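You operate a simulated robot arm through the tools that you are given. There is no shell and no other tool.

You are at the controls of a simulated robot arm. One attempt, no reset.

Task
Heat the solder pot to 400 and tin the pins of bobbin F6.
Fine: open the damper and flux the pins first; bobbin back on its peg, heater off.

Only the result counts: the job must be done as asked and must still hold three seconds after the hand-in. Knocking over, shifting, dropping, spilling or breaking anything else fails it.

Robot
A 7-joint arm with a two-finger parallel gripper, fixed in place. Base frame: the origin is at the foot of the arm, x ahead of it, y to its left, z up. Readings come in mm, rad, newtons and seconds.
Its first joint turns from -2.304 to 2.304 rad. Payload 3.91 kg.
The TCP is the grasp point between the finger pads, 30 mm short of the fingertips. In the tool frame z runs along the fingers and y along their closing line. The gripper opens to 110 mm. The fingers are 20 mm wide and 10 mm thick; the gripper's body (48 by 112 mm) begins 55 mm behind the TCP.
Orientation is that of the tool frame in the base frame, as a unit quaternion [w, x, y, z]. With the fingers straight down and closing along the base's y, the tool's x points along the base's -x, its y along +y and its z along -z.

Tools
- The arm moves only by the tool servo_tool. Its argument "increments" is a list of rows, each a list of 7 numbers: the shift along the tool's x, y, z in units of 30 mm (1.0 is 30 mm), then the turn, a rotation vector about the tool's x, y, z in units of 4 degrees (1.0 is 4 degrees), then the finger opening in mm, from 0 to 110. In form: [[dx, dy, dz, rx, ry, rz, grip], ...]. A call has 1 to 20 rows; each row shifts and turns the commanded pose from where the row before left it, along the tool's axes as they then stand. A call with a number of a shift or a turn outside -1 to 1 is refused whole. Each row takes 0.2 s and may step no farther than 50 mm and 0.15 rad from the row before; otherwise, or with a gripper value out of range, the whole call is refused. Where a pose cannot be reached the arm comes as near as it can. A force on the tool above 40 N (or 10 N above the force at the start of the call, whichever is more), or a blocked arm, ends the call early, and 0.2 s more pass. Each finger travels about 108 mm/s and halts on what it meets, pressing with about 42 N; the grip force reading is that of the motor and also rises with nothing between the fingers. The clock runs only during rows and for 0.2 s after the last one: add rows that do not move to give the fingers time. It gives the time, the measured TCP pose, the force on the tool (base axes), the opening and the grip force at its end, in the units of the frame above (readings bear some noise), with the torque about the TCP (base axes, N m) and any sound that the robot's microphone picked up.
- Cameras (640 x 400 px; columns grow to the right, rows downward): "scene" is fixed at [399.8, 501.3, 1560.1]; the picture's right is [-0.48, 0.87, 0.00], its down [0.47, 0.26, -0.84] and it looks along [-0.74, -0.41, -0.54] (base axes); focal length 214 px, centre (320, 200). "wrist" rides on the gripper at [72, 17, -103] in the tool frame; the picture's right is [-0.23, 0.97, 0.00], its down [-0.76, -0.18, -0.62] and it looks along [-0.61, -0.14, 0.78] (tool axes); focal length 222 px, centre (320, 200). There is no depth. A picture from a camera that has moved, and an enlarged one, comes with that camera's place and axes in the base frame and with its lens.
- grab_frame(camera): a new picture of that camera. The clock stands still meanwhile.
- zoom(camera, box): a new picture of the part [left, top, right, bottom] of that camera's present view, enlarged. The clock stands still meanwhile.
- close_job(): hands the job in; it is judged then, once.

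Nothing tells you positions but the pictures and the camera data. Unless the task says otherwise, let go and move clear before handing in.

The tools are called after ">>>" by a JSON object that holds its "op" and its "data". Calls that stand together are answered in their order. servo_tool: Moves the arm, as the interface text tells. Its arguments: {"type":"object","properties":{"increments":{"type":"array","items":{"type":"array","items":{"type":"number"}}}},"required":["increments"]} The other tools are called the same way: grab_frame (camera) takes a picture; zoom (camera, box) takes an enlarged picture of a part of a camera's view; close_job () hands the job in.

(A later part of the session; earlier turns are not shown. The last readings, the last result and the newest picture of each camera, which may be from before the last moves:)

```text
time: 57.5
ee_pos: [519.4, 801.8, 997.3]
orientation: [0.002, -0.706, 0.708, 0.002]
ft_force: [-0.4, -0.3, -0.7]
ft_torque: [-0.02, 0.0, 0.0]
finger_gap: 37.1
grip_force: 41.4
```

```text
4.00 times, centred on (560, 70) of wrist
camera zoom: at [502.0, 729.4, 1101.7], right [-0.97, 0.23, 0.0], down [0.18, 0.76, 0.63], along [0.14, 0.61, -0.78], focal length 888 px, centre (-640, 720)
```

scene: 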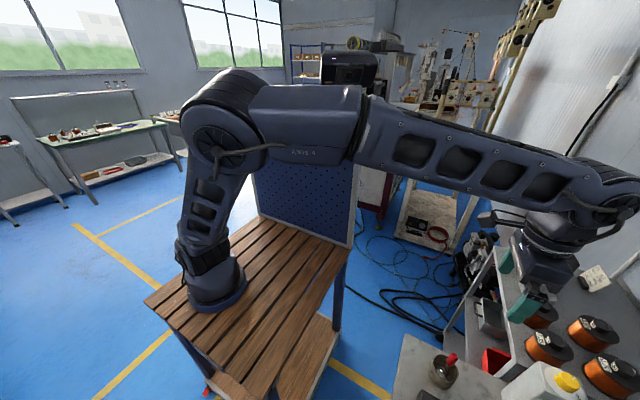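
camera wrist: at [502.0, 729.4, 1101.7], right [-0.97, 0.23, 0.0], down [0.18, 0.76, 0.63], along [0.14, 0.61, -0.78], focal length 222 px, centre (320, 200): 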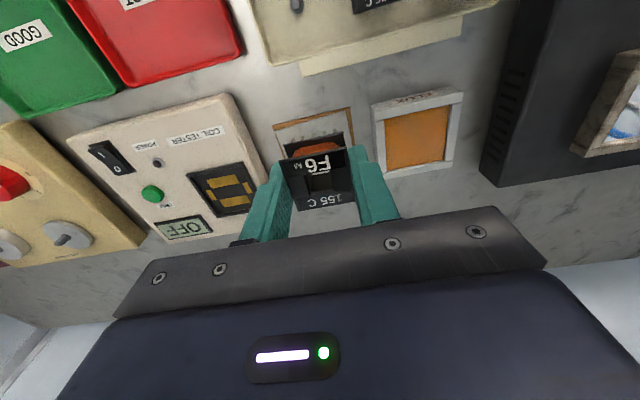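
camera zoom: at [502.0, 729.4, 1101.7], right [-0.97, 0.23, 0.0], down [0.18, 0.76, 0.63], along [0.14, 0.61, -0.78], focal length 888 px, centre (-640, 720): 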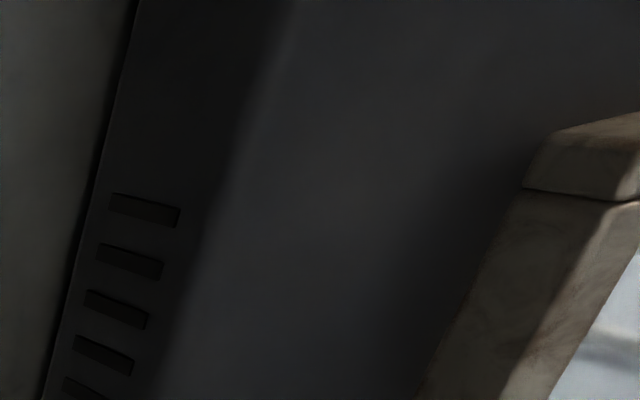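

The flux tray's opening spans about x 373–448, y 832–905 with its rim near z≈845. I move above its centre (411, 868), staying high.

>>> {"op": "servo_tool", "data": {"increments": [[-0.5575, 0.908, 0, 0, 0, 0, 33], [-0.5575, 0.908, 0, 0, 0, 0, 33], [-0.5575, 0.908, 0, 0, 0, 0, 33], [-0.5575, 0.908, 0, 0, 0, 0, 33], [0, 0, 0, 0, 0, 0, 33]]}}

>>> {"op": "grab_frame", "data": {"camera": "wrist"}}

>>> {"op": "zoom", "data": {"camera": "wrist", "box": [240, 80, 400, 180]}}

>>> {"op": "zoom", "data": {"camera": "wrist", "box": [440, 0, 640, 125]}}

```text
time: 58.7
ee_pos: [411.1, 868.0, 998.6]
orientation: [-0.002, 0.707, -0.707, -0.003]
ft_force: [0.2, 0.6, 0.1]
ft_torque: [0.02, 0.02, 0.0]
finger_gap: 37.3
grip_force: 41.6
```

```text
taken
camera wrist: at [394.4, 796.1, 1101.6], right [-0.97, 0.23, 0.0], down [0.18, 0.76, 0.63], along [0.14, 0.61, -0.78], focal length 222 px, centre (320, 200)
```

wrist: 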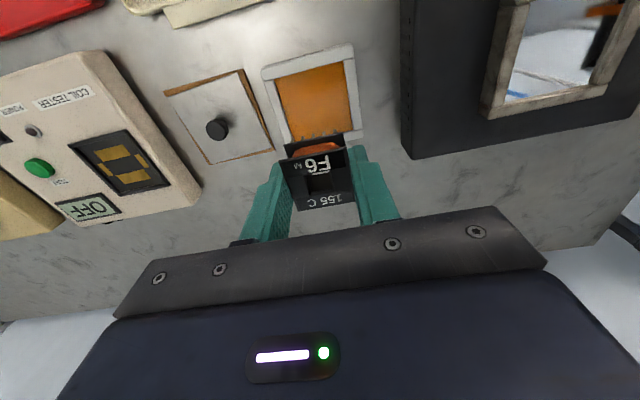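

```text
4.00 times, centred on (320, 130) of wrist
camera zoom: at [394.4, 796.1, 1101.6], right [-0.97, 0.23, 0.0], down [0.18, 0.76, 0.63], along [0.14, 0.61, -0.78], focal length 888 px, centre (320, 480)
```

zoom: 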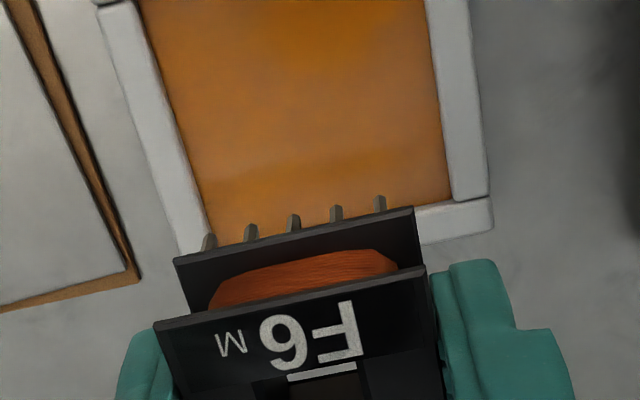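

```text
3.20 times, centred on (540, 62) of wrist
camera zoom: at [394.4, 796.1, 1101.6], right [-0.97, 0.23, 0.0], down [0.18, 0.76, 0.63], along [0.14, 0.61, -0.78], focal length 711 px, centre (-384, 640)
```

zoom: 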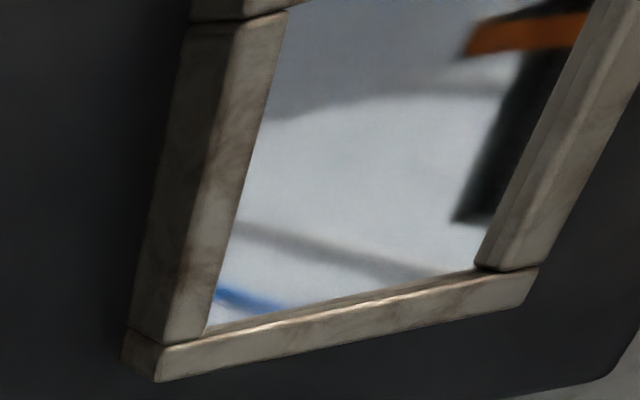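

The solder surface sits close below the pot rim, and the flux tray's centre works out at about (414.5, 865). I correct by a few mm and descend to just above the tray.

>>> {"op": "servo_tool", "data": {"increments": [[0.067, -0.117, 0.78, 0, 0, 0, 33], [0, 0, 0.78, 0, 0, 0, 33], [0, 0, 0.78, 0, 0, 0, 33], [0, 0, 0.66, 0, 0, 0, 33], [0, 0, 0, 0, 0, 0, 33]]}}

>>> {"op": "grab_frame", "data": {"camera": "wrist"}}

>>> {"op": "zoom", "data": {"camera": "wrist", "box": [240, 80, 400, 180]}}

```text
time: 59.9
ee_pos: [415.1, 865.7, 907.3]
orientation: [-0.002, 0.707, -0.707, -0.003]
ft_force: [0.8, 0.1, -0.6]
ft_torque: [-0.02, 0.02, 0.01]
finger_gap: 37.5
grip_force: 41.6
```

```text
taken
camera wrist: at [397.3, 794.2, 1011.5], right [-0.97, 0.23, 0.0], down [0.18, 0.76, 0.63], along [0.14, 0.61, -0.78], focal length 222 px, centre (320, 200)
```

wrist: 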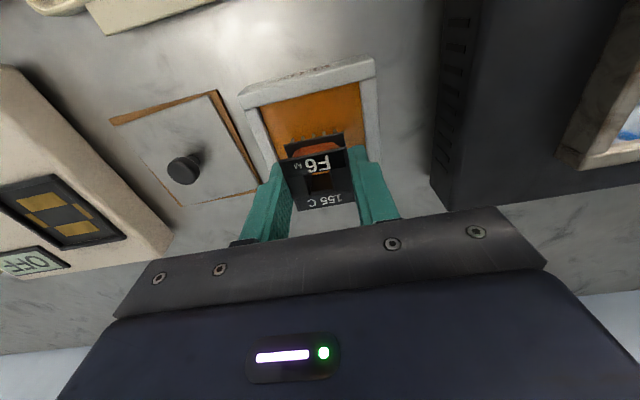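

```text
4.00 times, centred on (320, 130) of wrist
camera zoom: at [397.3, 794.2, 1011.5], right [-0.97, 0.23, 0.0], down [0.18, 0.76, 0.63], along [0.14, 0.61, -0.78], focal length 888 px, centre (320, 480)
```

zoom: 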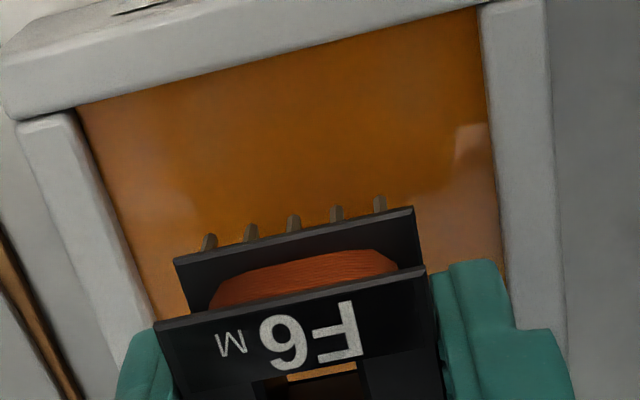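

The bobbin is centred over the flux. I descend in small steps, zooming on the pins to see when they meet the surface.

>>> {"op": "servo_tool", "data": {"increments": [[0, 0, 0.2, 0, 0, 0, 33], [0, 0, 0.2, 0, 0, 0, 33], [0, 0, 0.1, 0, 0, 0, 33], [0, 0, 0, 0, 0, 0, 33]]}}

>>> {"op": "zoom", "data": {"camera": "wrist", "box": [276, 110, 364, 165]}}

>>> {"op": "zoom", "data": {"camera": "wrist", "box": [220, 80, 420, 205]}}

```text
time: 60.9
ee_pos: [414.7, 865.3, 892.2]
orientation: [0.001, -0.707, 0.707, 0.002]
ft_force: [-1.2, -0.8, -0.3]
ft_torque: [-0.03, 0.01, -0.02]
finger_gap: 37.2
grip_force: 42.3
```

```text
7.27 times, centred on (320, 138) of wrist
camera zoom: at [397.2, 794.4, 996.3], right [-0.97, 0.23, 0.0], down [0.18, 0.76, 0.63], along [0.14, 0.61, -0.78], focal length 1615 px, centre (320, 654)
```

zoom: 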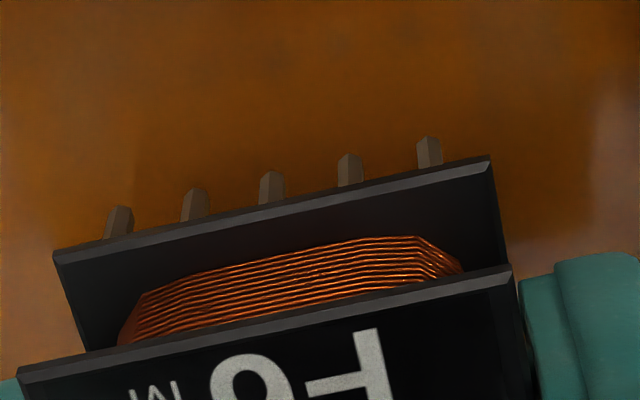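

```text
3.20 times, centred on (320, 142) of wrist
camera zoom: at [397.2, 794.4, 996.3], right [-0.97, 0.23, 0.0], down [0.18, 0.76, 0.63], along [0.14, 0.61, -0.78], focal length 711 px, centre (320, 384)
```

zoom: 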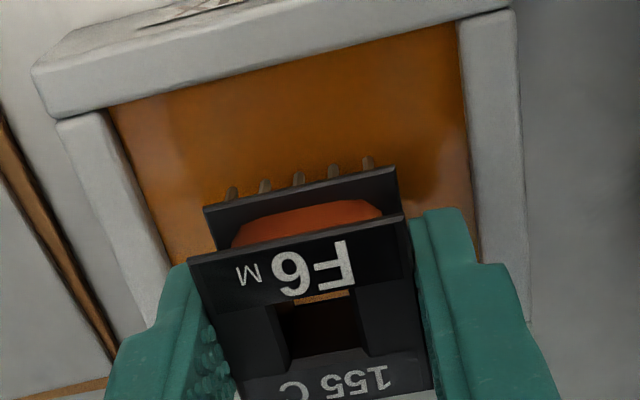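

>>> {"op": "servo_tool", "data": {"increments": [[0, 0, 0.1, 0, 0, 0, 33], [0, 0, 0.1, 0, 0, 0, 33], [0, 0, 0, 0, 0, 0, 33]]}}

>>> {"op": "zoom", "data": {"camera": "wrist", "box": [276, 110, 364, 165]}}

>>> {"op": "zoom", "data": {"camera": "wrist", "box": [220, 80, 420, 205]}}

```text
time: 61.7
ee_pos: [413.5, 866.5, 885.6]
orientation: [-0.002, 0.708, -0.706, -0.003]
ft_force: [0.0, -0.2, -0.1]
ft_torque: [-0.01, 0.0, 0.0]
finger_gap: 37.3
grip_force: 41.6
```

```text
7.27 times, centred on (320, 138) of wrist
camera zoom: at [397.4, 794.3, 990.3], right [-0.97, 0.23, 0.0], down [0.18, 0.76, 0.63], along [0.14, 0.61, -0.78], focal length 1615 px, centre (320, 654)
```

zoom: 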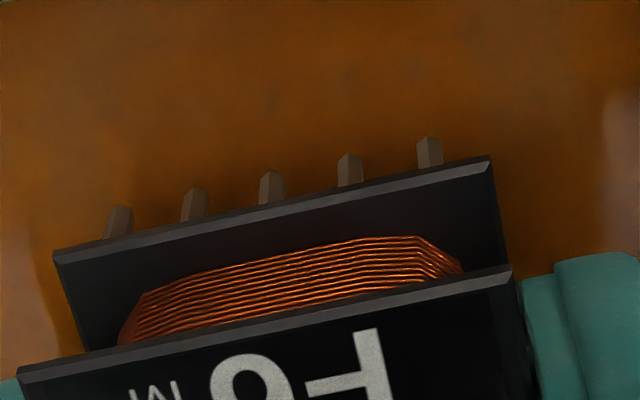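

```text
3.20 times, centred on (320, 142) of wrist
camera zoom: at [397.4, 794.3, 990.3], right [-0.97, 0.23, 0.0], down [0.18, 0.76, 0.63], along [0.14, 0.61, -0.78], focal length 711 px, centre (320, 384)
```

zoom: 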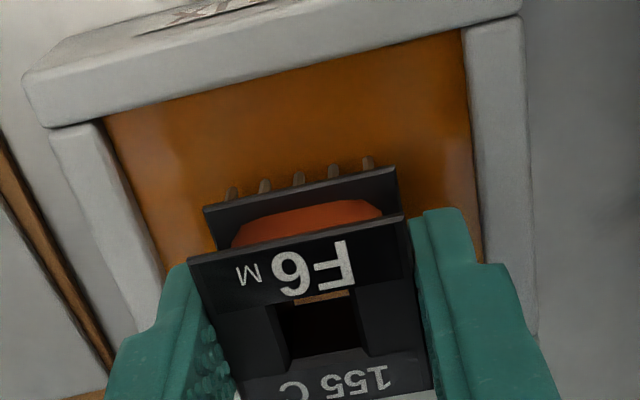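

>>> {"op": "servo_tool", "data": {"increments": [[0, 0, 0.1, 0, 0, 0, 33], [0, 0, 0.1, 0, 0, 0, 33], [0, 0, 0, 0, 0, 0, 33]]}}

>>> {"op": "zoom", "data": {"camera": "wrist", "box": [276, 110, 364, 165]}}

>>> {"op": "zoom", "data": {"camera": "wrist", "box": [220, 80, 420, 205]}}

```text
time: 62.5
ee_pos: [414.4, 867.2, 880.3]
orientation: [0.002, -0.707, 0.707, 0.001]
ft_force: [0.3, -0.5, 0.1]
ft_torque: [-0.01, 0.02, 0.02]
finger_gap: 37.3
grip_force: 42.0
```

```text
7.27 times, centred on (320, 138) of wrist
camera zoom: at [397.4, 794.4, 984.6], right [-0.97, 0.23, 0.0], down [0.18, 0.76, 0.63], along [0.14, 0.61, -0.78], focal length 1615 px, centre (320, 654)
```

zoom: 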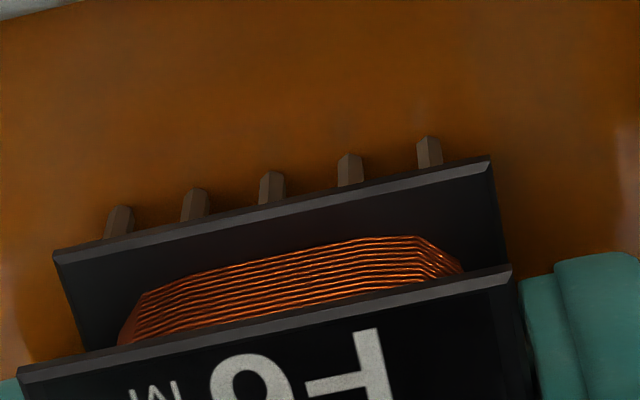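

```text
3.20 times, centred on (320, 142) of wrist
camera zoom: at [397.4, 794.4, 984.6], right [-0.97, 0.23, 0.0], down [0.18, 0.76, 0.63], along [0.14, 0.61, -0.78], focal length 711 px, centre (320, 384)
```

zoom: 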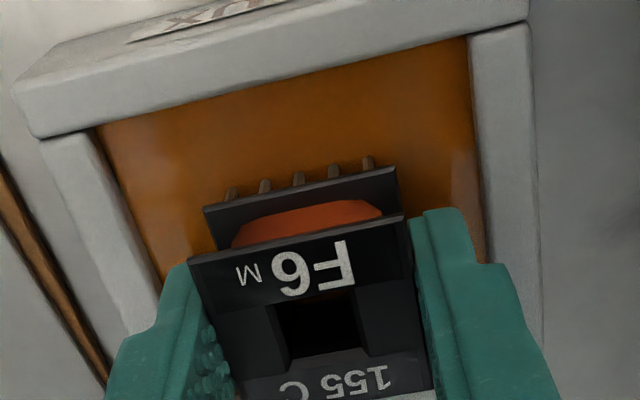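

>>> {"op": "servo_tool", "data": {"increments": [[0, 0, 0.07, 0, 0, 0, 33], [0, 0, 0.07, 0, 0, 0, 33], [0, 0, 0, 0, 0, 0, 33]]}}

>>> {"op": "zoom", "data": {"camera": "wrist", "box": [276, 110, 364, 165]}}

>>> {"op": "zoom", "data": {"camera": "wrist", "box": [220, 80, 420, 205]}}

```text
time: 63.3
ee_pos: [414.1, 867.2, 875.7]
orientation: [-0.002, 0.707, -0.707, -0.003]
ft_force: [0.1, -0.1, 0.3]
ft_torque: [-0.01, -0.01, -0.02]
finger_gap: 37.4
grip_force: 42.8
```

```text
7.27 times, centred on (320, 138) of wrist
camera zoom: at [397.1, 794.6, 980.6], right [-0.97, 0.23, 0.0], down [0.18, 0.76, 0.63], along [0.14, 0.61, -0.78], focal length 1615 px, centre (320, 654)
```

zoom: 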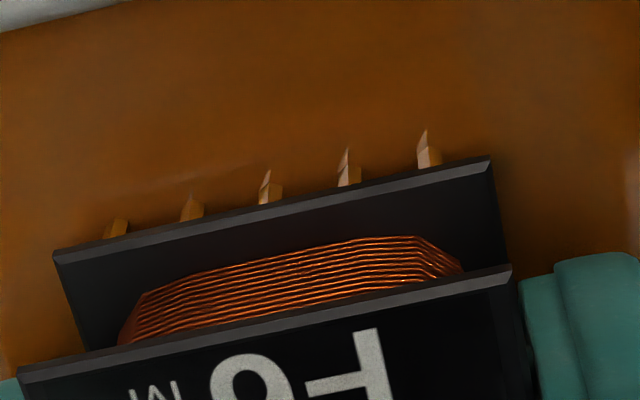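

```text
3.20 times, centred on (320, 142) of wrist
camera zoom: at [397.1, 794.6, 980.6], right [-0.97, 0.23, 0.0], down [0.18, 0.76, 0.63], along [0.14, 0.61, -0.78], focal length 711 px, centre (320, 384)
```

zoom: 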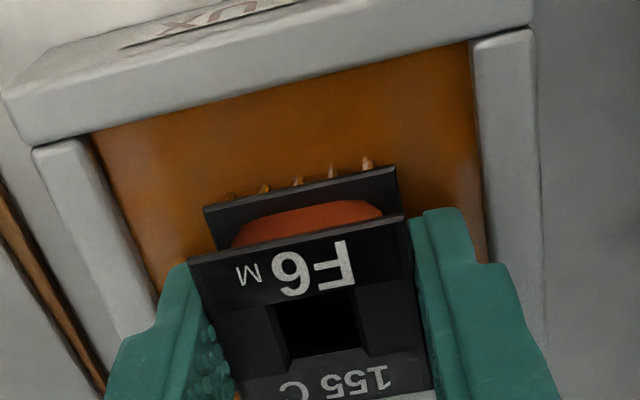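

The pins have just touched the flux and are turning amber and wet. I go ~2.5 mm deeper so all of them are coated, hold for a second, and look.

>>> {"op": "servo_tool", "data": {"increments": [[0, 0, 0.08, 0, 0, 0, 33], [0, 0, 0, 0, 0, 0, 33], [0, 0, 0, 0, 0, 0, 33], [0, 0, 0, 0, 0, 0, 33], [0, 0, 0, 0, 0, 0, 33], [0, 0, 0, 0, 0, 0, 33]]}}

>>> {"op": "zoom", "data": {"camera": "wrist", "box": [276, 110, 364, 165]}}

>>> {"op": "zoom", "data": {"camera": "wrist", "box": [220, 80, 420, 205]}}

```text
time: 64.7
ee_pos: [412.9, 866.6, 876.5]
orientation: [-0.004, 0.707, -0.707, -0.003]
ft_force: [0.7, 5.2, 32.8]
ft_torque: [-0.07, -0.26, 0.04]
finger_gap: 37.5
grip_force: 42.9
```

```text
7.27 times, centred on (320, 138) of wrist
camera zoom: at [397.1, 794.4, 980.1], right [-0.97, 0.23, 0.0], down [0.18, 0.76, 0.63], along [0.14, 0.61, -0.78], focal length 1615 px, centre (320, 654)
```

zoom: 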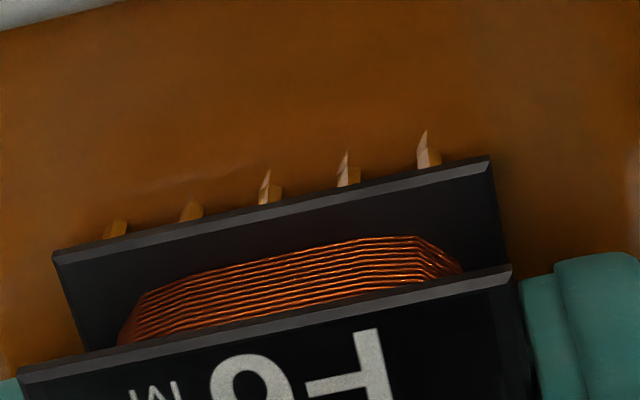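

```text
3.20 times, centred on (320, 142) of wrist
camera zoom: at [397.1, 794.4, 980.1], right [-0.97, 0.23, 0.0], down [0.18, 0.76, 0.63], along [0.14, 0.61, -0.78], focal length 711 px, centre (320, 384)
```

zoom: 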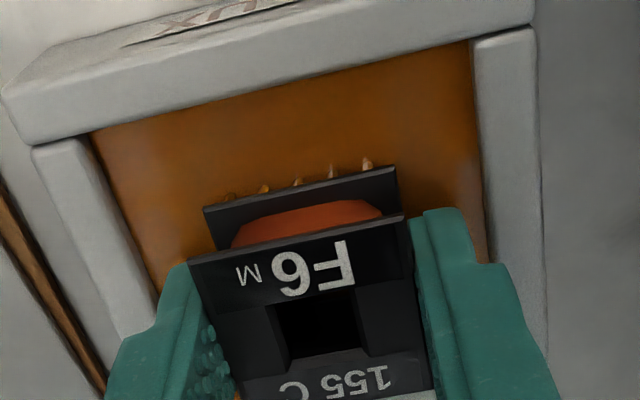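

The pins bottomed on the tray (33 N), so I lift straight out now and check that the pins are fluxed and the bobbin hasn't slipped.

>>> {"op": "servo_tool", "data": {"increments": [[0, 0, -0.2, 0, 0, 0, 33], [0, 0, -0.4, 0, 0, 0, 33], [0, 0, -0.8, 0, 0, 0, 33], [0, 0, -0.9, 0, 0, 0, 33], [0, 0, -0.9, 0, 0, 0, 33], [0, 0, -0.9, 0, 0, 0, 33], [0, 0, 0, 0, 0, 0, 33]]}}

>>> {"op": "zoom", "data": {"camera": "wrist", "box": [276, 110, 364, 165]}}

>>> {"op": "grab_frame", "data": {"camera": "wrist"}}

```text
time: 66.3
ee_pos: [414.1, 865.2, 999.4]
orientation: [0.003, -0.707, 0.707, 0.002]
ft_force: [-0.5, -0.5, -0.7]
ft_torque: [-0.02, -0.01, -0.02]
finger_gap: 37.6
grip_force: 42.5
```

```text
7.27 times, centred on (320, 138) of wrist
camera zoom: at [397.2, 793.8, 1101.6], right [-0.97, 0.23, 0.0], down [0.18, 0.76, 0.63], along [0.14, 0.61, -0.78], focal length 1615 px, centre (320, 654)
```

zoom: 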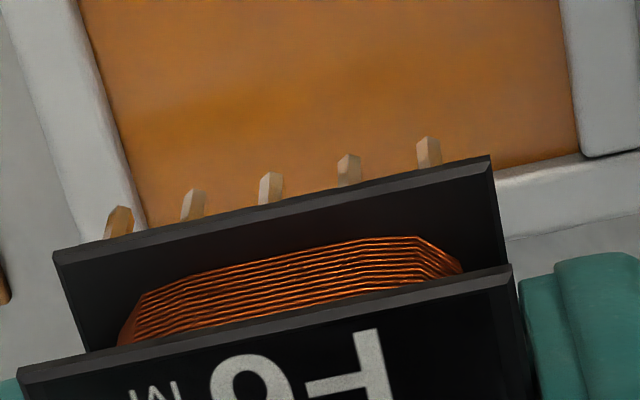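

```text
taken
camera wrist: at [397.2, 793.8, 1101.6], right [-0.97, 0.23, 0.0], down [0.18, 0.76, 0.63], along [0.14, 0.61, -0.78], focal length 222 px, centre (320, 200)
```

wrist: 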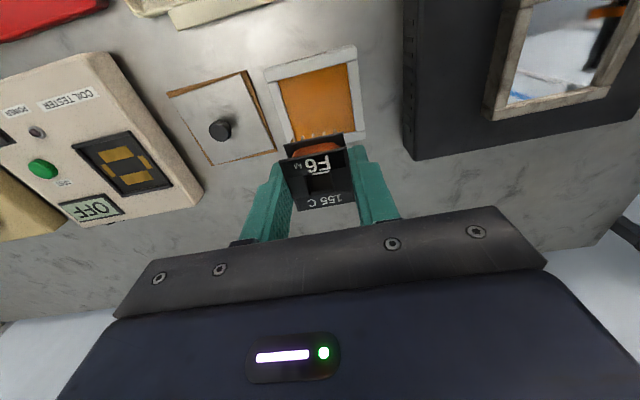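

The pins now have an amber flux coat and the bobbin hasn't shifted. Next I move toward the solder pot, stopping beside it to read the display and locate the rim.

>>> {"op": "servo_tool", "data": {"increments": [[0, 0.8, 0, 0, 0, 0, 33], [0, 0.8, 0, 0, 0, 0, 33], [0, 0.8, 0, 0, 0, 0, 33], [0, 0.8, 0, 0, 0, 0, 33], [0, 0, 0, 0, 0, 0, 33]]}}

>>> {"op": "grab_frame", "data": {"camera": "wrist"}}

>>> {"op": "zoom", "data": {"camera": "wrist", "box": [360, 20, 520, 120]}}

>>> {"op": "zoom", "data": {"camera": "wrist", "box": [360, 60, 520, 160]}}

```text
time: 67.5
ee_pos: [318.5, 866.4, 996.9]
orientation: [0.002, -0.707, 0.707, 0.002]
ft_force: [0.7, -0.1, -1.0]
ft_torque: [0.0, -0.03, 0.0]
finger_gap: 37.5
grip_force: 42.2
```

```text
taken
camera wrist: at [301.5, 793.9, 1101.3], right [-0.97, 0.23, 0.0], down [0.18, 0.76, 0.63], along [0.14, 0.61, -0.78], focal length 222 px, centre (320, 200)
```

wrist: 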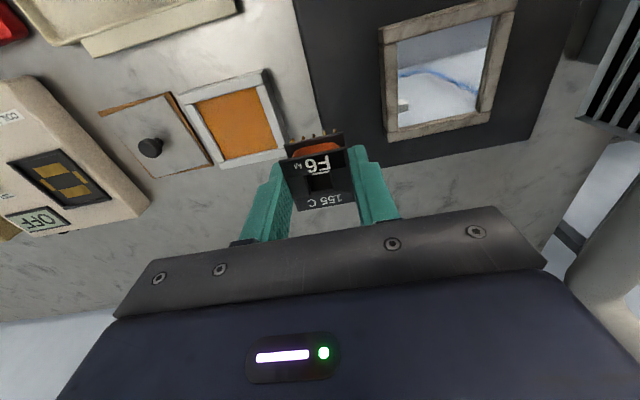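

```text
4.00 times, centred on (440, 70) of wrist
camera zoom: at [301.5, 793.9, 1101.3], right [-0.97, 0.23, 0.0], down [0.18, 0.76, 0.63], along [0.14, 0.61, -0.78], focal length 888 px, centre (-160, 720)
```

zoom: 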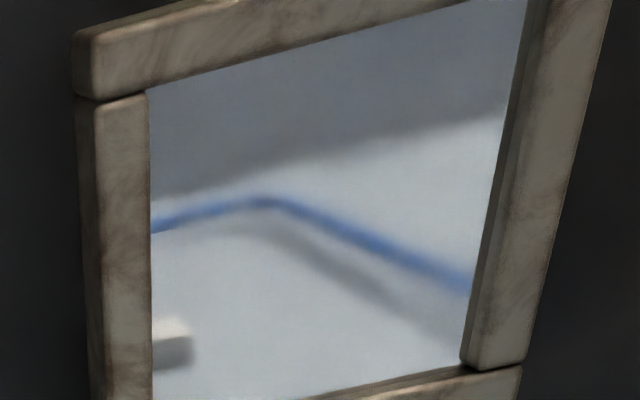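

```text
4.00 times, centred on (440, 110) of wrist
camera zoom: at [301.5, 793.9, 1101.3], right [-0.97, 0.23, 0.0], down [0.18, 0.76, 0.63], along [0.14, 0.61, -0.78], focal length 888 px, centre (-160, 560)
```

zoom: 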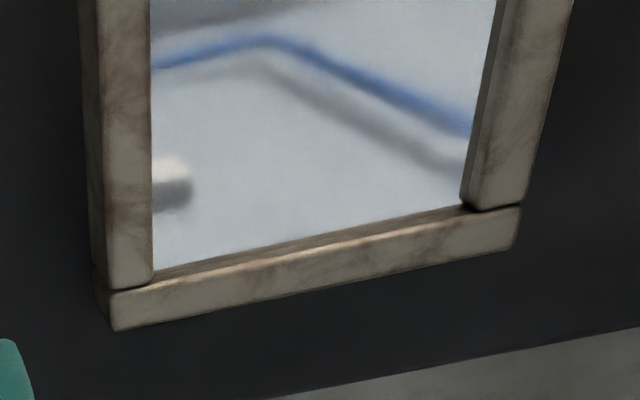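

The pot's opening spans roughly x 176–245, y 818–887 (centre ≈ (211, 852)), rim z≈889 with solder ~5 mm below. Before dipping I back up to read the temperature display.

>>> {"op": "servo_tool", "data": {"increments": [[0.7625, 0.74, 0, 0, 0, 0, 33], [0.7625, 0.74, 0, 0, 0, 0, 33], [0.7625, 0.74, 0, 0, 0, 0, 33], [0.7625, 0.74, 0, 0, 0, 0, 33], [0, 0, 0, 0, 0, 0, 33]]}}

>>> {"op": "grab_frame", "data": {"camera": "wrist"}}

>>> {"op": "zoom", "data": {"camera": "wrist", "box": [240, 40, 400, 140]}}

```text
time: 68.7
ee_pos: [229.8, 775.0, 996.8]
orientation: [0.001, -0.707, 0.707, 0.002]
ft_force: [-0.6, -0.6, 0.6]
ft_torque: [0.0, 0.0, 0.0]
finger_gap: 37.2
grip_force: 41.6
```

```text
taken
camera wrist: at [212.3, 702.2, 1100.1], right [-0.97, 0.23, 0.0], down [0.18, 0.76, 0.63], along [0.14, 0.61, -0.78], focal length 222 px, centre (320, 200)
```

wrist: 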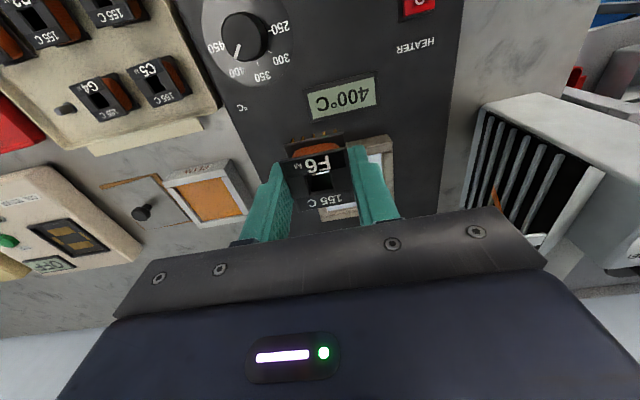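

```text
4.00 times, centred on (320, 90) of wrist
camera zoom: at [212.3, 702.2, 1100.1], right [-0.97, 0.23, 0.0], down [0.18, 0.76, 0.63], along [0.14, 0.61, -0.78], focal length 888 px, centre (320, 640)
```

zoom: 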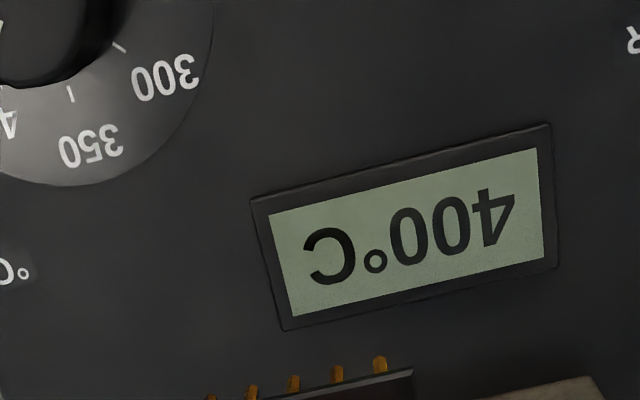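

The display shows exactly 400 °C and the hood's ribbon shows airflow. Pins are coated amber. I move over the pot centre now.

>>> {"op": "servo_tool", "data": {"increments": [[-0.889, 0.211, 0, 0, 0, 0, 33], [-0.889, 0.211, 0, 0, 0, 0, 33], [-0.889, 0.211, 0, 0, 0, 0, 33], [0, 0, 0.6, 0, 0, 0, 33], [0, 0, 0.6, 0, 0, 0, 33], [0, 0, 0, 0, 0, 0, 33]]}}

>>> {"op": "grab_frame", "data": {"camera": "wrist"}}

>>> {"op": "zoom", "data": {"camera": "wrist", "box": [220, 60, 420, 185]}}

```text
time: 70.1
ee_pos: [209.4, 854.9, 962.6]
orientation: [-0.001, 0.707, -0.707, -0.001]
ft_force: [-0.1, -1.1, -0.7]
ft_torque: [-0.02, -0.04, 0.0]
finger_gap: 37.3
grip_force: 41.7
```

```text
taken
camera wrist: at [193.1, 782.6, 1065.2], right [-0.97, 0.23, 0.0], down [0.18, 0.76, 0.63], along [0.14, 0.61, -0.78], focal length 222 px, centre (320, 200)
```

wrist: 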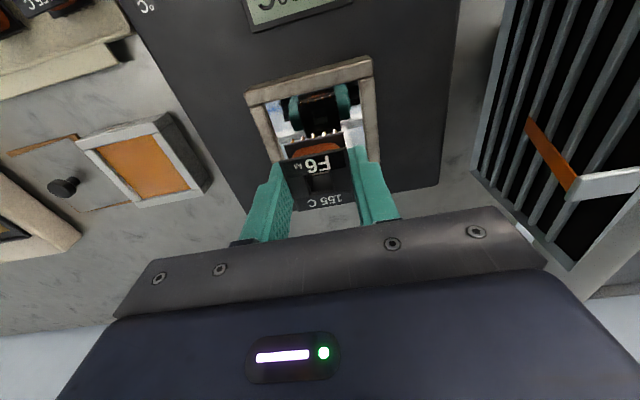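

```text
3.20 times, centred on (320, 122) of wrist
camera zoom: at [193.1, 782.6, 1065.2], right [-0.97, 0.23, 0.0], down [0.18, 0.76, 0.63], along [0.14, 0.61, -0.78], focal length 711 px, centre (320, 448)
```

zoom: 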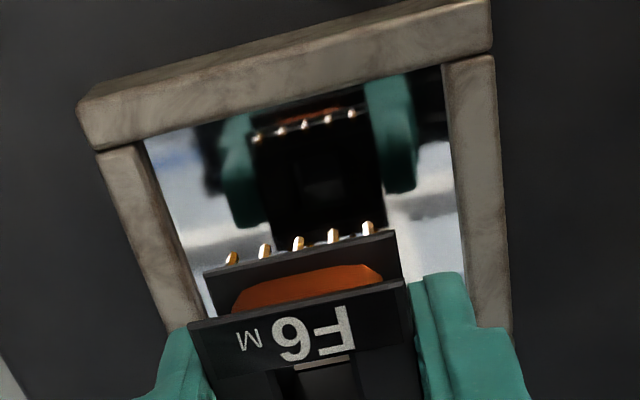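

The mirror-like solder shows the bobbin's reflection, which puts the pin tips about 43 mm above the surface, and it's well centred. I descend 35 mm and recheck.

>>> {"op": "servo_tool", "data": {"increments": [[0, 0, 0.4, 0, 0, 0, 33], [0, 0, 0.4, 0, 0, 0, 33], [0, 0, 0.367, 0, 0, 0, 33], [0, 0, 0, 0, 0, 0, 33]]}}

>>> {"op": "zoom", "data": {"camera": "wrist", "box": [220, 80, 420, 205]}}

>>> {"op": "zoom", "data": {"camera": "wrist", "box": [276, 110, 364, 165]}}

```text
time: 71.1
ee_pos: [210.1, 854.2, 926.8]
orientation: [0.002, -0.707, 0.707, 0.002]
ft_force: [0.0, -0.2, 0.2]
ft_torque: [0.04, -0.04, 0.01]
finger_gap: 37.0
grip_force: 42.3
```

```text
3.20 times, centred on (320, 142) of wrist
camera zoom: at [193.5, 782.8, 1030.3], right [-0.97, 0.23, 0.0], down [0.18, 0.76, 0.63], along [0.14, 0.61, -0.78], focal length 711 px, centre (320, 384)
```

zoom: 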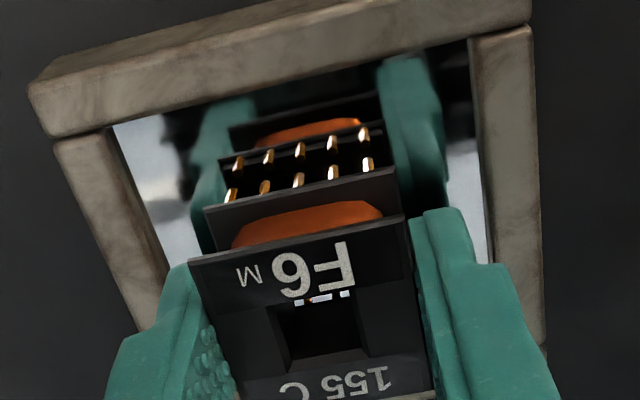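

```text
7.27 times, centred on (320, 138) of wrist
camera zoom: at [193.5, 782.8, 1030.3], right [-0.97, 0.23, 0.0], down [0.18, 0.76, 0.63], along [0.14, 0.61, -0.78], focal length 1615 px, centre (320, 654)
```

zoom: 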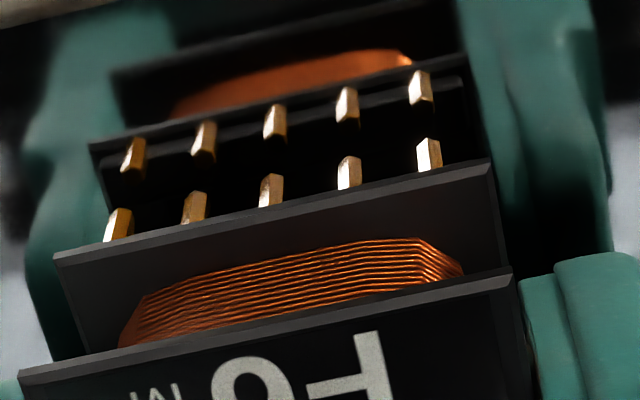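

The pin tips are about 4 mm above the solder now. I'll check the fingertip clearance to its own reflection before dipping.

>>> {"op": "zoom", "data": {"camera": "wrist", "box": [336, 100, 416, 150]}}

>>> {"op": "zoom", "data": {"camera": "wrist", "box": [240, 110, 320, 160]}}

```text
8.00 times, centred on (376, 125) of wrist
camera zoom: at [193.5, 782.8, 1030.3], right [-0.97, 0.23, 0.0], down [0.18, 0.76, 0.63], along [0.14, 0.61, -0.78], focal length 1777 px, centre (-128, 800)
```

zoom: 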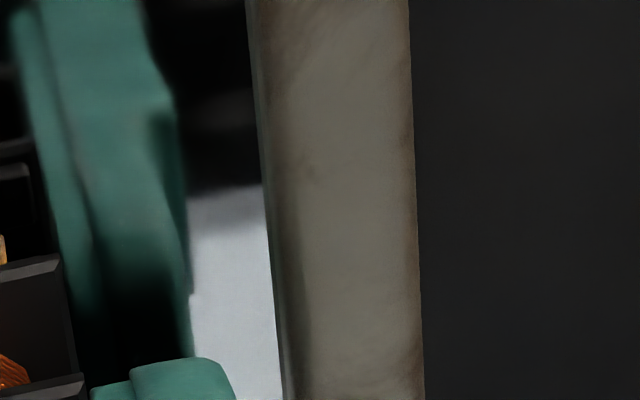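

```text
8.00 times, centred on (280, 135) of wrist
camera zoom: at [193.5, 782.8, 1030.3], right [-0.97, 0.23, 0.0], down [0.18, 0.76, 0.63], along [0.14, 0.61, -0.78], focal length 1777 px, centre (640, 720)
```

zoom: 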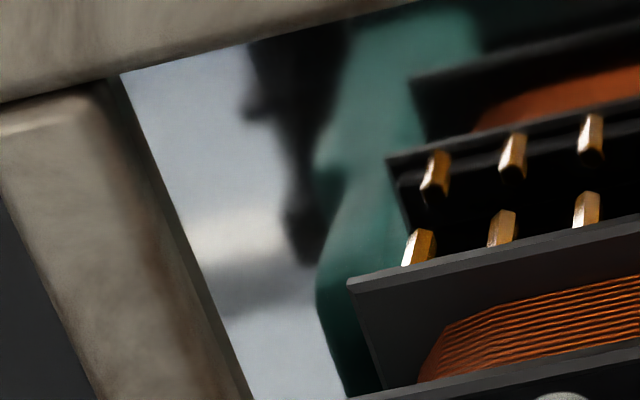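

Fingertips are ~10 mm above the solder versus ~4 mm for the pin tips, so a ~3 mm pin immersion keeps the fingers clear. I dip the pins and hold.

>>> {"op": "servo_tool", "data": {"increments": [[0, 0, 0.12, 0, 0, 0, 33], [0, 0, 0.12, 0, 0, 0, 33], [0, 0, 0, 0, 0, 0, 33], [0, 0, 0, 0, 0, 0, 33]]}}

>>> {"op": "zoom", "data": {"camera": "wrist", "box": [276, 110, 364, 165]}}

>>> {"op": "zoom", "data": {"camera": "wrist", "box": [336, 100, 416, 150]}}

```text
time: 72.1
ee_pos: [210.0, 855.5, 920.1]
orientation: [0.002, -0.707, 0.707, 0.002]
ft_force: [0.5, 0.1, -0.2]
ft_torque: [-0.02, -0.01, -0.01]
finger_gap: 37.5
grip_force: 42.1
```

```text
7.27 times, centred on (320, 138) of wrist
camera zoom: at [193.3, 782.7, 1022.7], right [-0.97, 0.23, 0.0], down [0.18, 0.76, 0.63], along [0.14, 0.61, -0.78], focal length 1615 px, centre (320, 654)
```

zoom: 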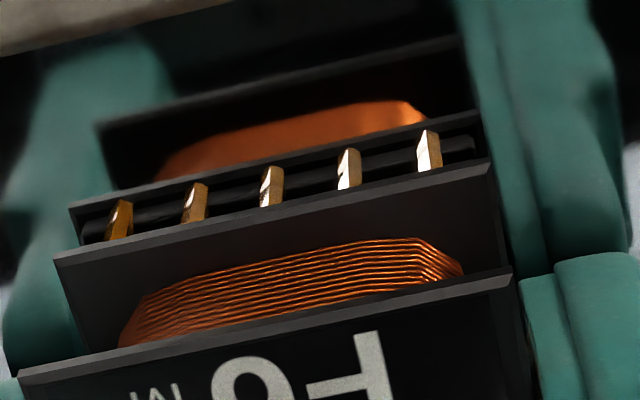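

```text
8.00 times, centred on (376, 125) of wrist
camera zoom: at [193.3, 782.7, 1022.7], right [-0.97, 0.23, 0.0], down [0.18, 0.76, 0.63], along [0.14, 0.61, -0.78], focal length 1777 px, centre (-128, 800)
```

zoom: 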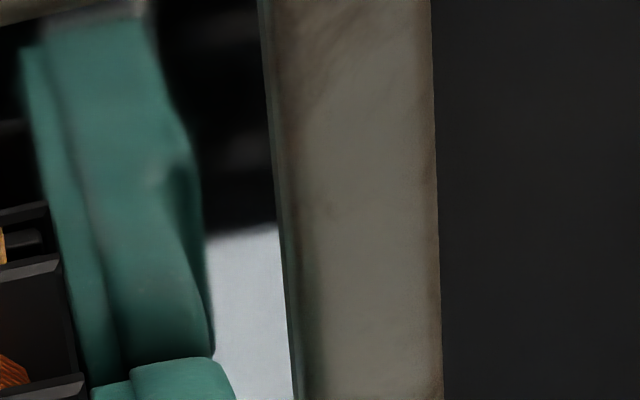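

The pins are about 3 mm into the solder with the fingertips still just above it. I hold for about 2 seconds and look again.

>>> {"op": "servo_tool", "data": {"increments": [[0, 0, 0, 0, 0, 0, 33], [0, 0, 0, 0, 0, 0, 33], [0, 0, 0, 0, 0, 0, 33], [0, 0, 0, 0, 0, 0, 33], [0, 0, 0, 0, 0, 0, 33], [0, 0, 0, 0, 0, 0, 33], [0, 0, 0, 0, 0, 0, 33], [0, 0, 0, 0, 0, 0, 33]]}}

>>> {"op": "zoom", "data": {"camera": "wrist", "box": [276, 110, 364, 165]}}

```text
time: 73.9
ee_pos: [211.0, 855.0, 918.6]
orientation: [-0.002, 0.707, -0.707, -0.002]
ft_force: [0.0, -0.5, -0.5]
ft_torque: [-0.01, -0.01, 0.0]
finger_gap: 37.2
grip_force: 41.8
```

```text
7.27 times, centred on (320, 138) of wrist
camera zoom: at [193.3, 782.7, 1022.8], right [-0.97, 0.23, 0.0], down [0.18, 0.76, 0.63], along [0.14, 0.61, -0.78], focal length 1615 px, centre (320, 654)
```

zoom: 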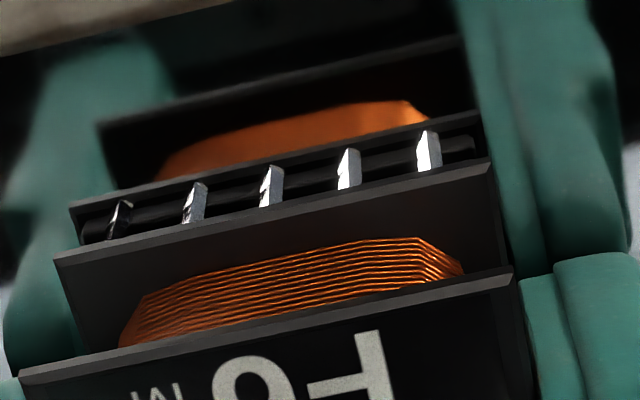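

The pins have turned bright silver — tinned. I lift out of the pot and inspect.

>>> {"op": "servo_tool", "data": {"increments": [[0, 0, -0.1, 0, 0, 0, 33], [0, 0, -0.3, 0, 0, 0, 33], [0, 0, -0.6, 0, 0, 0, 33], [0, 0, -0.8, 0, 0, 0, 33], [0, 0, -0.7, 0, 0, 0, 33], [0, 0, 0, 0, 0, 0, 33]]}}

>>> {"op": "zoom", "data": {"camera": "wrist", "box": [240, 60, 400, 160]}}

>>> {"op": "zoom", "data": {"camera": "wrist", "box": [276, 110, 364, 165]}}

```text
time: 75.3
ee_pos: [209.9, 854.0, 994.6]
orientation: [-0.001, 0.707, -0.707, -0.002]
ft_force: [0.4, -0.1, -0.1]
ft_torque: [-0.01, 0.04, 0.01]
finger_gap: 37.3
grip_force: 41.8
```

```text
4.00 times, centred on (320, 110) of wrist
camera zoom: at [193.3, 782.6, 1098.1], right [-0.97, 0.23, 0.0], down [0.18, 0.76, 0.63], along [0.14, 0.61, -0.78], focal length 888 px, centre (320, 560)
```

zoom: 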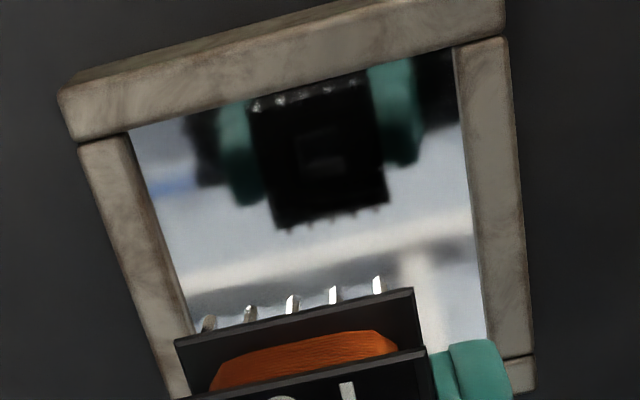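

```text
7.27 times, centred on (320, 138) of wrist
camera zoom: at [193.3, 782.6, 1098.1], right [-0.97, 0.23, 0.0], down [0.18, 0.76, 0.63], along [0.14, 0.61, -0.78], focal length 1615 px, centre (320, 654)
```

zoom: 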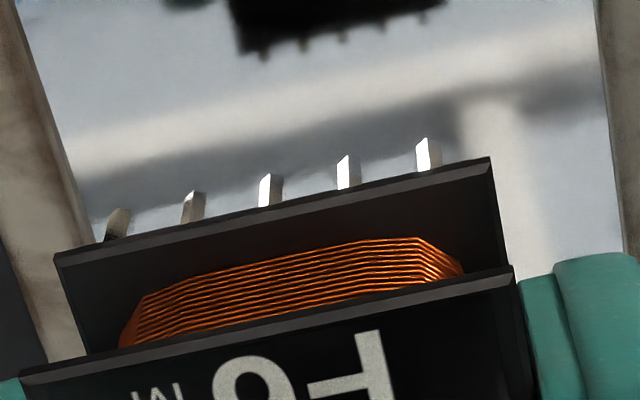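

Pins on F6 are silver and nothing is burnt. I carry the bobbin back to 90 mm above its peg, exactly reversing my commanded offsets.

>>> {"op": "servo_tool", "data": {"increments": [[0.3983, -0.8592, 0.1228, 0, 0, 0, 33], [0.3983, -0.8592, 0.1228, 0, 0, 0, 33], [0.3983, -0.8592, 0.1228, 0, 0, 0, 33], [0.3983, -0.8592, 0.1228, 0, 0, 0, 33], [0.3983, -0.8592, 0.1228, 0, 0, 0, 33], [0.3983, -0.8592, 0.1228, 0, 0, 0, 33], [0.3983, -0.8592, 0.1228, 0, 0, 0, 33], [0.3983, -0.8592, 0.1228, 0, 0, 0, 33], [0.3983, -0.8592, 0.1228, 0, 0, 0, 33], [0.3983, -0.8592, 0.1228, 0, 0, 0, 33], [0.3983, -0.8592, 0.1228, 0, 0, 0, 33], [0.3983, -0.8592, 0.1228, 0, 0, 0, 33], [0, 0, 0, 0, 0, 0, 33], [0, 0, 0, 0, 0, 0, 33]]}}

>>> {"op": "grab_frame", "data": {"camera": "wrist"}}

>>> {"op": "zoom", "data": {"camera": "wrist", "box": [240, 90, 400, 190]}}

```text
time: 78.3
ee_pos: [520.2, 713.3, 949.3]
orientation: [0.001, -0.707, 0.707, 0.002]
ft_force: [-0.6, 0.8, 0.1]
ft_torque: [-0.01, -0.04, -0.04]
finger_gap: 37.1
grip_force: 42.0
```

```text
taken
camera wrist: at [502.4, 640.4, 1052.9], right [-0.97, 0.23, 0.0], down [0.18, 0.76, 0.63], along [0.14, 0.61, -0.78], focal length 222 px, centre (320, 200)
```

wrist: 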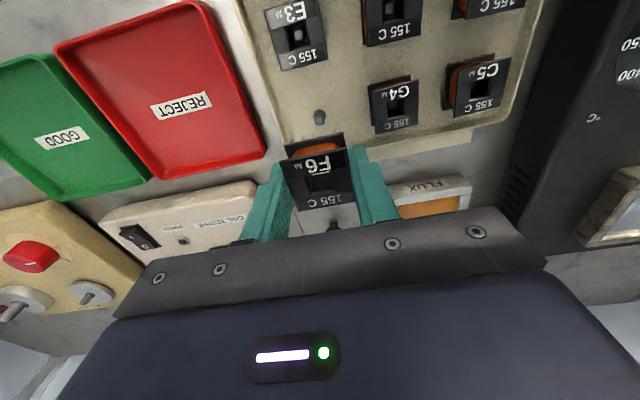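

```text
4.00 times, centred on (320, 140) of wrist
camera zoom: at [502.4, 640.4, 1052.9], right [-0.97, 0.23, 0.0], down [0.18, 0.76, 0.63], along [0.14, 0.61, -0.78], focal length 888 px, centre (320, 440)
```

zoom: 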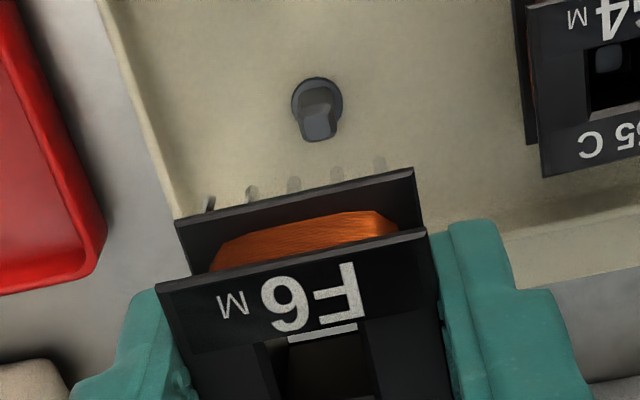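

Alignment above the peg matches the lift-off view within about 1 mm. I descend gently in stages, watching force.

>>> {"op": "servo_tool", "data": {"increments": [[0, 0, 0.6, 0, 0, 0, 33], [0, 0, 0.6, 0, 0, 0, 33], [0, 0, 0.6, 0, 0, 0, 33], [0, 0, 0, 0, 0, 0, 33]]}}

>>> {"op": "zoom", "data": {"camera": "wrist", "box": [240, 90, 400, 190]}}

```text
time: 79.3
ee_pos: [520.7, 711.9, 895.2]
orientation: [0.002, -0.707, 0.707, 0.002]
ft_force: [0.4, -0.2, -0.5]
ft_torque: [0.0, 0.0, 0.0]
finger_gap: 37.1
grip_force: 41.9
```

```text
4.00 times, centred on (320, 140) of wrist
camera zoom: at [503.5, 640.3, 998.7], right [-0.97, 0.23, 0.0], down [0.18, 0.76, 0.63], along [0.14, 0.61, -0.78], focal length 888 px, centre (320, 440)
```

zoom: 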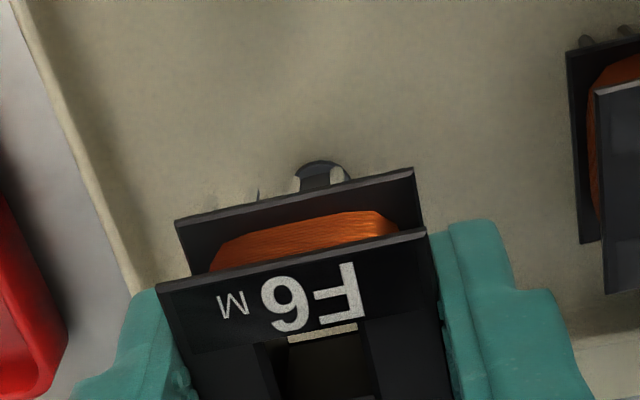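

>>> {"op": "servo_tool", "data": {"increments": [[0, 0, 0.2, 0, 0, 0, 33], [0, 0, 0.2, 0, 0, 0, 33], [0, 0, 0.2, 0, 0, 0, 33], [0, 0, 0.2, 0, 0, 0, 33], [0, 0, 0, 0, 0, 0, 33]]}}

>>> {"op": "zoom", "data": {"camera": "wrist", "box": [240, 110, 400, 210]}}

```text
time: 80.5
ee_pos: [519.8, 713.4, 870.8]
orientation: [-0.002, 0.707, -0.707, -0.002]
ft_force: [-0.9, 0.2, -0.3]
ft_torque: [0.02, -0.04, -0.03]
finger_gap: 37.4
grip_force: 42.1
```

```text
4.00 times, centred on (320, 160) of wrist
camera zoom: at [503.4, 640.5, 974.4], right [-0.97, 0.23, 0.0], down [0.18, 0.76, 0.63], along [0.14, 0.61, -0.78], focal length 888 px, centre (320, 360)
```

zoom: 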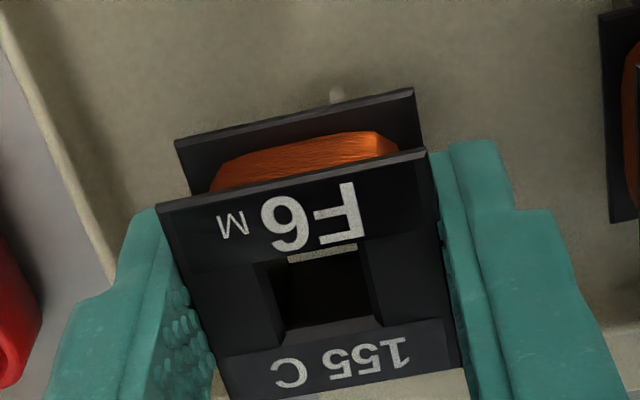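

No contact so far, 12 mm left. I continue gently.

>>> {"op": "servo_tool", "data": {"increments": [[0, 0, 0.1, 0, 0, 0, 33], [0, 0, 0.1, 0, 0, 0, 33], [0, 0, 0.1, 0, 0, 0, 33], [0, 0, 0.06, 0, 0, 0, 33], [0, 0, 0, 0, 0, 0, 33]]}}

>>> {"op": "zoom", "data": {"camera": "wrist", "box": [240, 110, 400, 210]}}

```text
time: 81.7
ee_pos: [520.3, 712.4, 859.9]
orientation: [0.002, -0.707, 0.708, 0.001]
ft_force: [0.3, -0.5, -0.8]
ft_torque: [0.01, -0.01, 0.01]
finger_gap: 37.2
grip_force: 42.2
```

```text
4.00 times, centred on (320, 160) of wrist
camera zoom: at [503.5, 640.7, 963.6], right [-0.97, 0.23, 0.0], down [0.18, 0.76, 0.63], along [0.14, 0.61, -0.78], focal length 888 px, centre (320, 360)
```

zoom: 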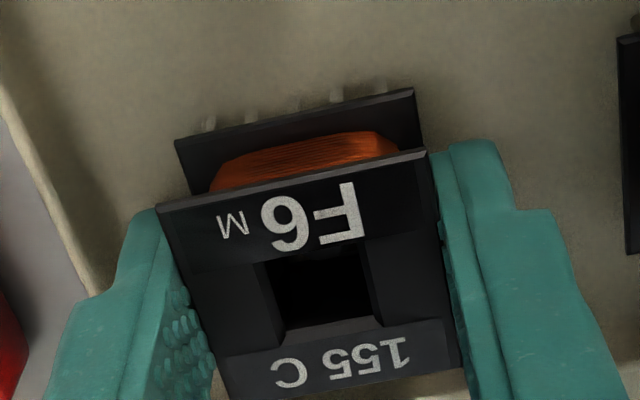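

>>> {"op": "zoom", "data": {"camera": "wrist", "box": [296, 165, 344, 195]}}

>>> {"op": "grab_frame", "data": {"camera": "wrist"}}

```text
13.33 times, centred on (320, 180) of wrist
camera zoom: at [503.5, 640.7, 963.6], right [-0.97, 0.23, 0.0], down [0.18, 0.76, 0.63], along [0.14, 0.61, -0.78], focal length 2962 px, centre (320, 467)
```

zoom: 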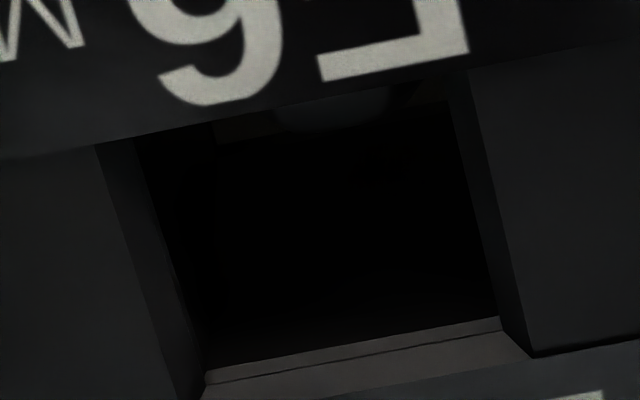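

```text
taken
camera wrist: at [503.5, 640.7, 963.6], right [-0.97, 0.23, 0.0], down [0.18, 0.76, 0.63], along [0.14, 0.61, -0.78], focal length 222 px, centre (320, 200)
```

wrist: 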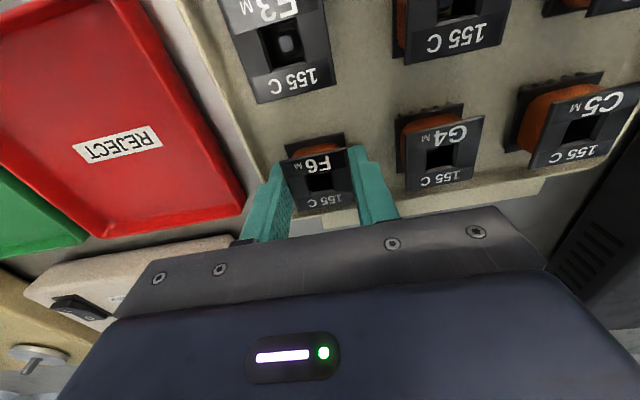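

The peg's top is visible inside the hole, so it is on the peg. I lower the last 1.2 mm to the original height and release.

>>> {"op": "servo_tool", "data": {"increments": [[0, 0, 0.04, 0, 0, 0, 33], [0, 0, 0, 0, 0, 0, 33]]}}

>>> {"op": "servo_tool", "data": {"increments": [[0, 0, 0, 0, 0, 0, 39], [0, 0, 0, 0, 0, 0, 42], [0, 0, 0, 0, 0, 0, 48], [0, 0, 0, 0, 0, 0, 56], [0, 0, 0, 0, 0, 0, 56]]}}

>>> {"op": "zoom", "data": {"camera": "wrist", "box": [240, 110, 400, 210]}}

```text
time: 82.3
ee_pos: [520.3, 713.4, 858.8]
orientation: [-0.001, 0.707, -0.707, -0.002]
ft_force: [1.4, -0.2, 2.2]
ft_torque: [0.0, 0.03, -0.02]
finger_gap: 37.1
grip_force: 42.1
```

```text
time: 83.5
ee_pos: [520.5, 712.9, 859.0]
orientation: [0.002, -0.707, 0.707, 0.002]
ft_force: [0.6, -0.1, -0.5]
ft_torque: [-0.02, 0.04, -0.01]
finger_gap: 56.0
grip_force: 0.1
```

```text
4.00 times, centred on (320, 160) of wrist
camera zoom: at [503.3, 640.5, 962.5], right [-0.97, 0.23, 0.0], down [0.18, 0.76, 0.63], along [0.14, 0.61, -0.78], focal length 888 px, centre (320, 360)
```

zoom: 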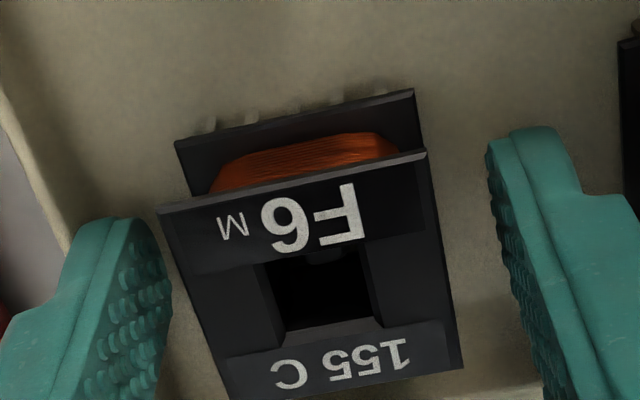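

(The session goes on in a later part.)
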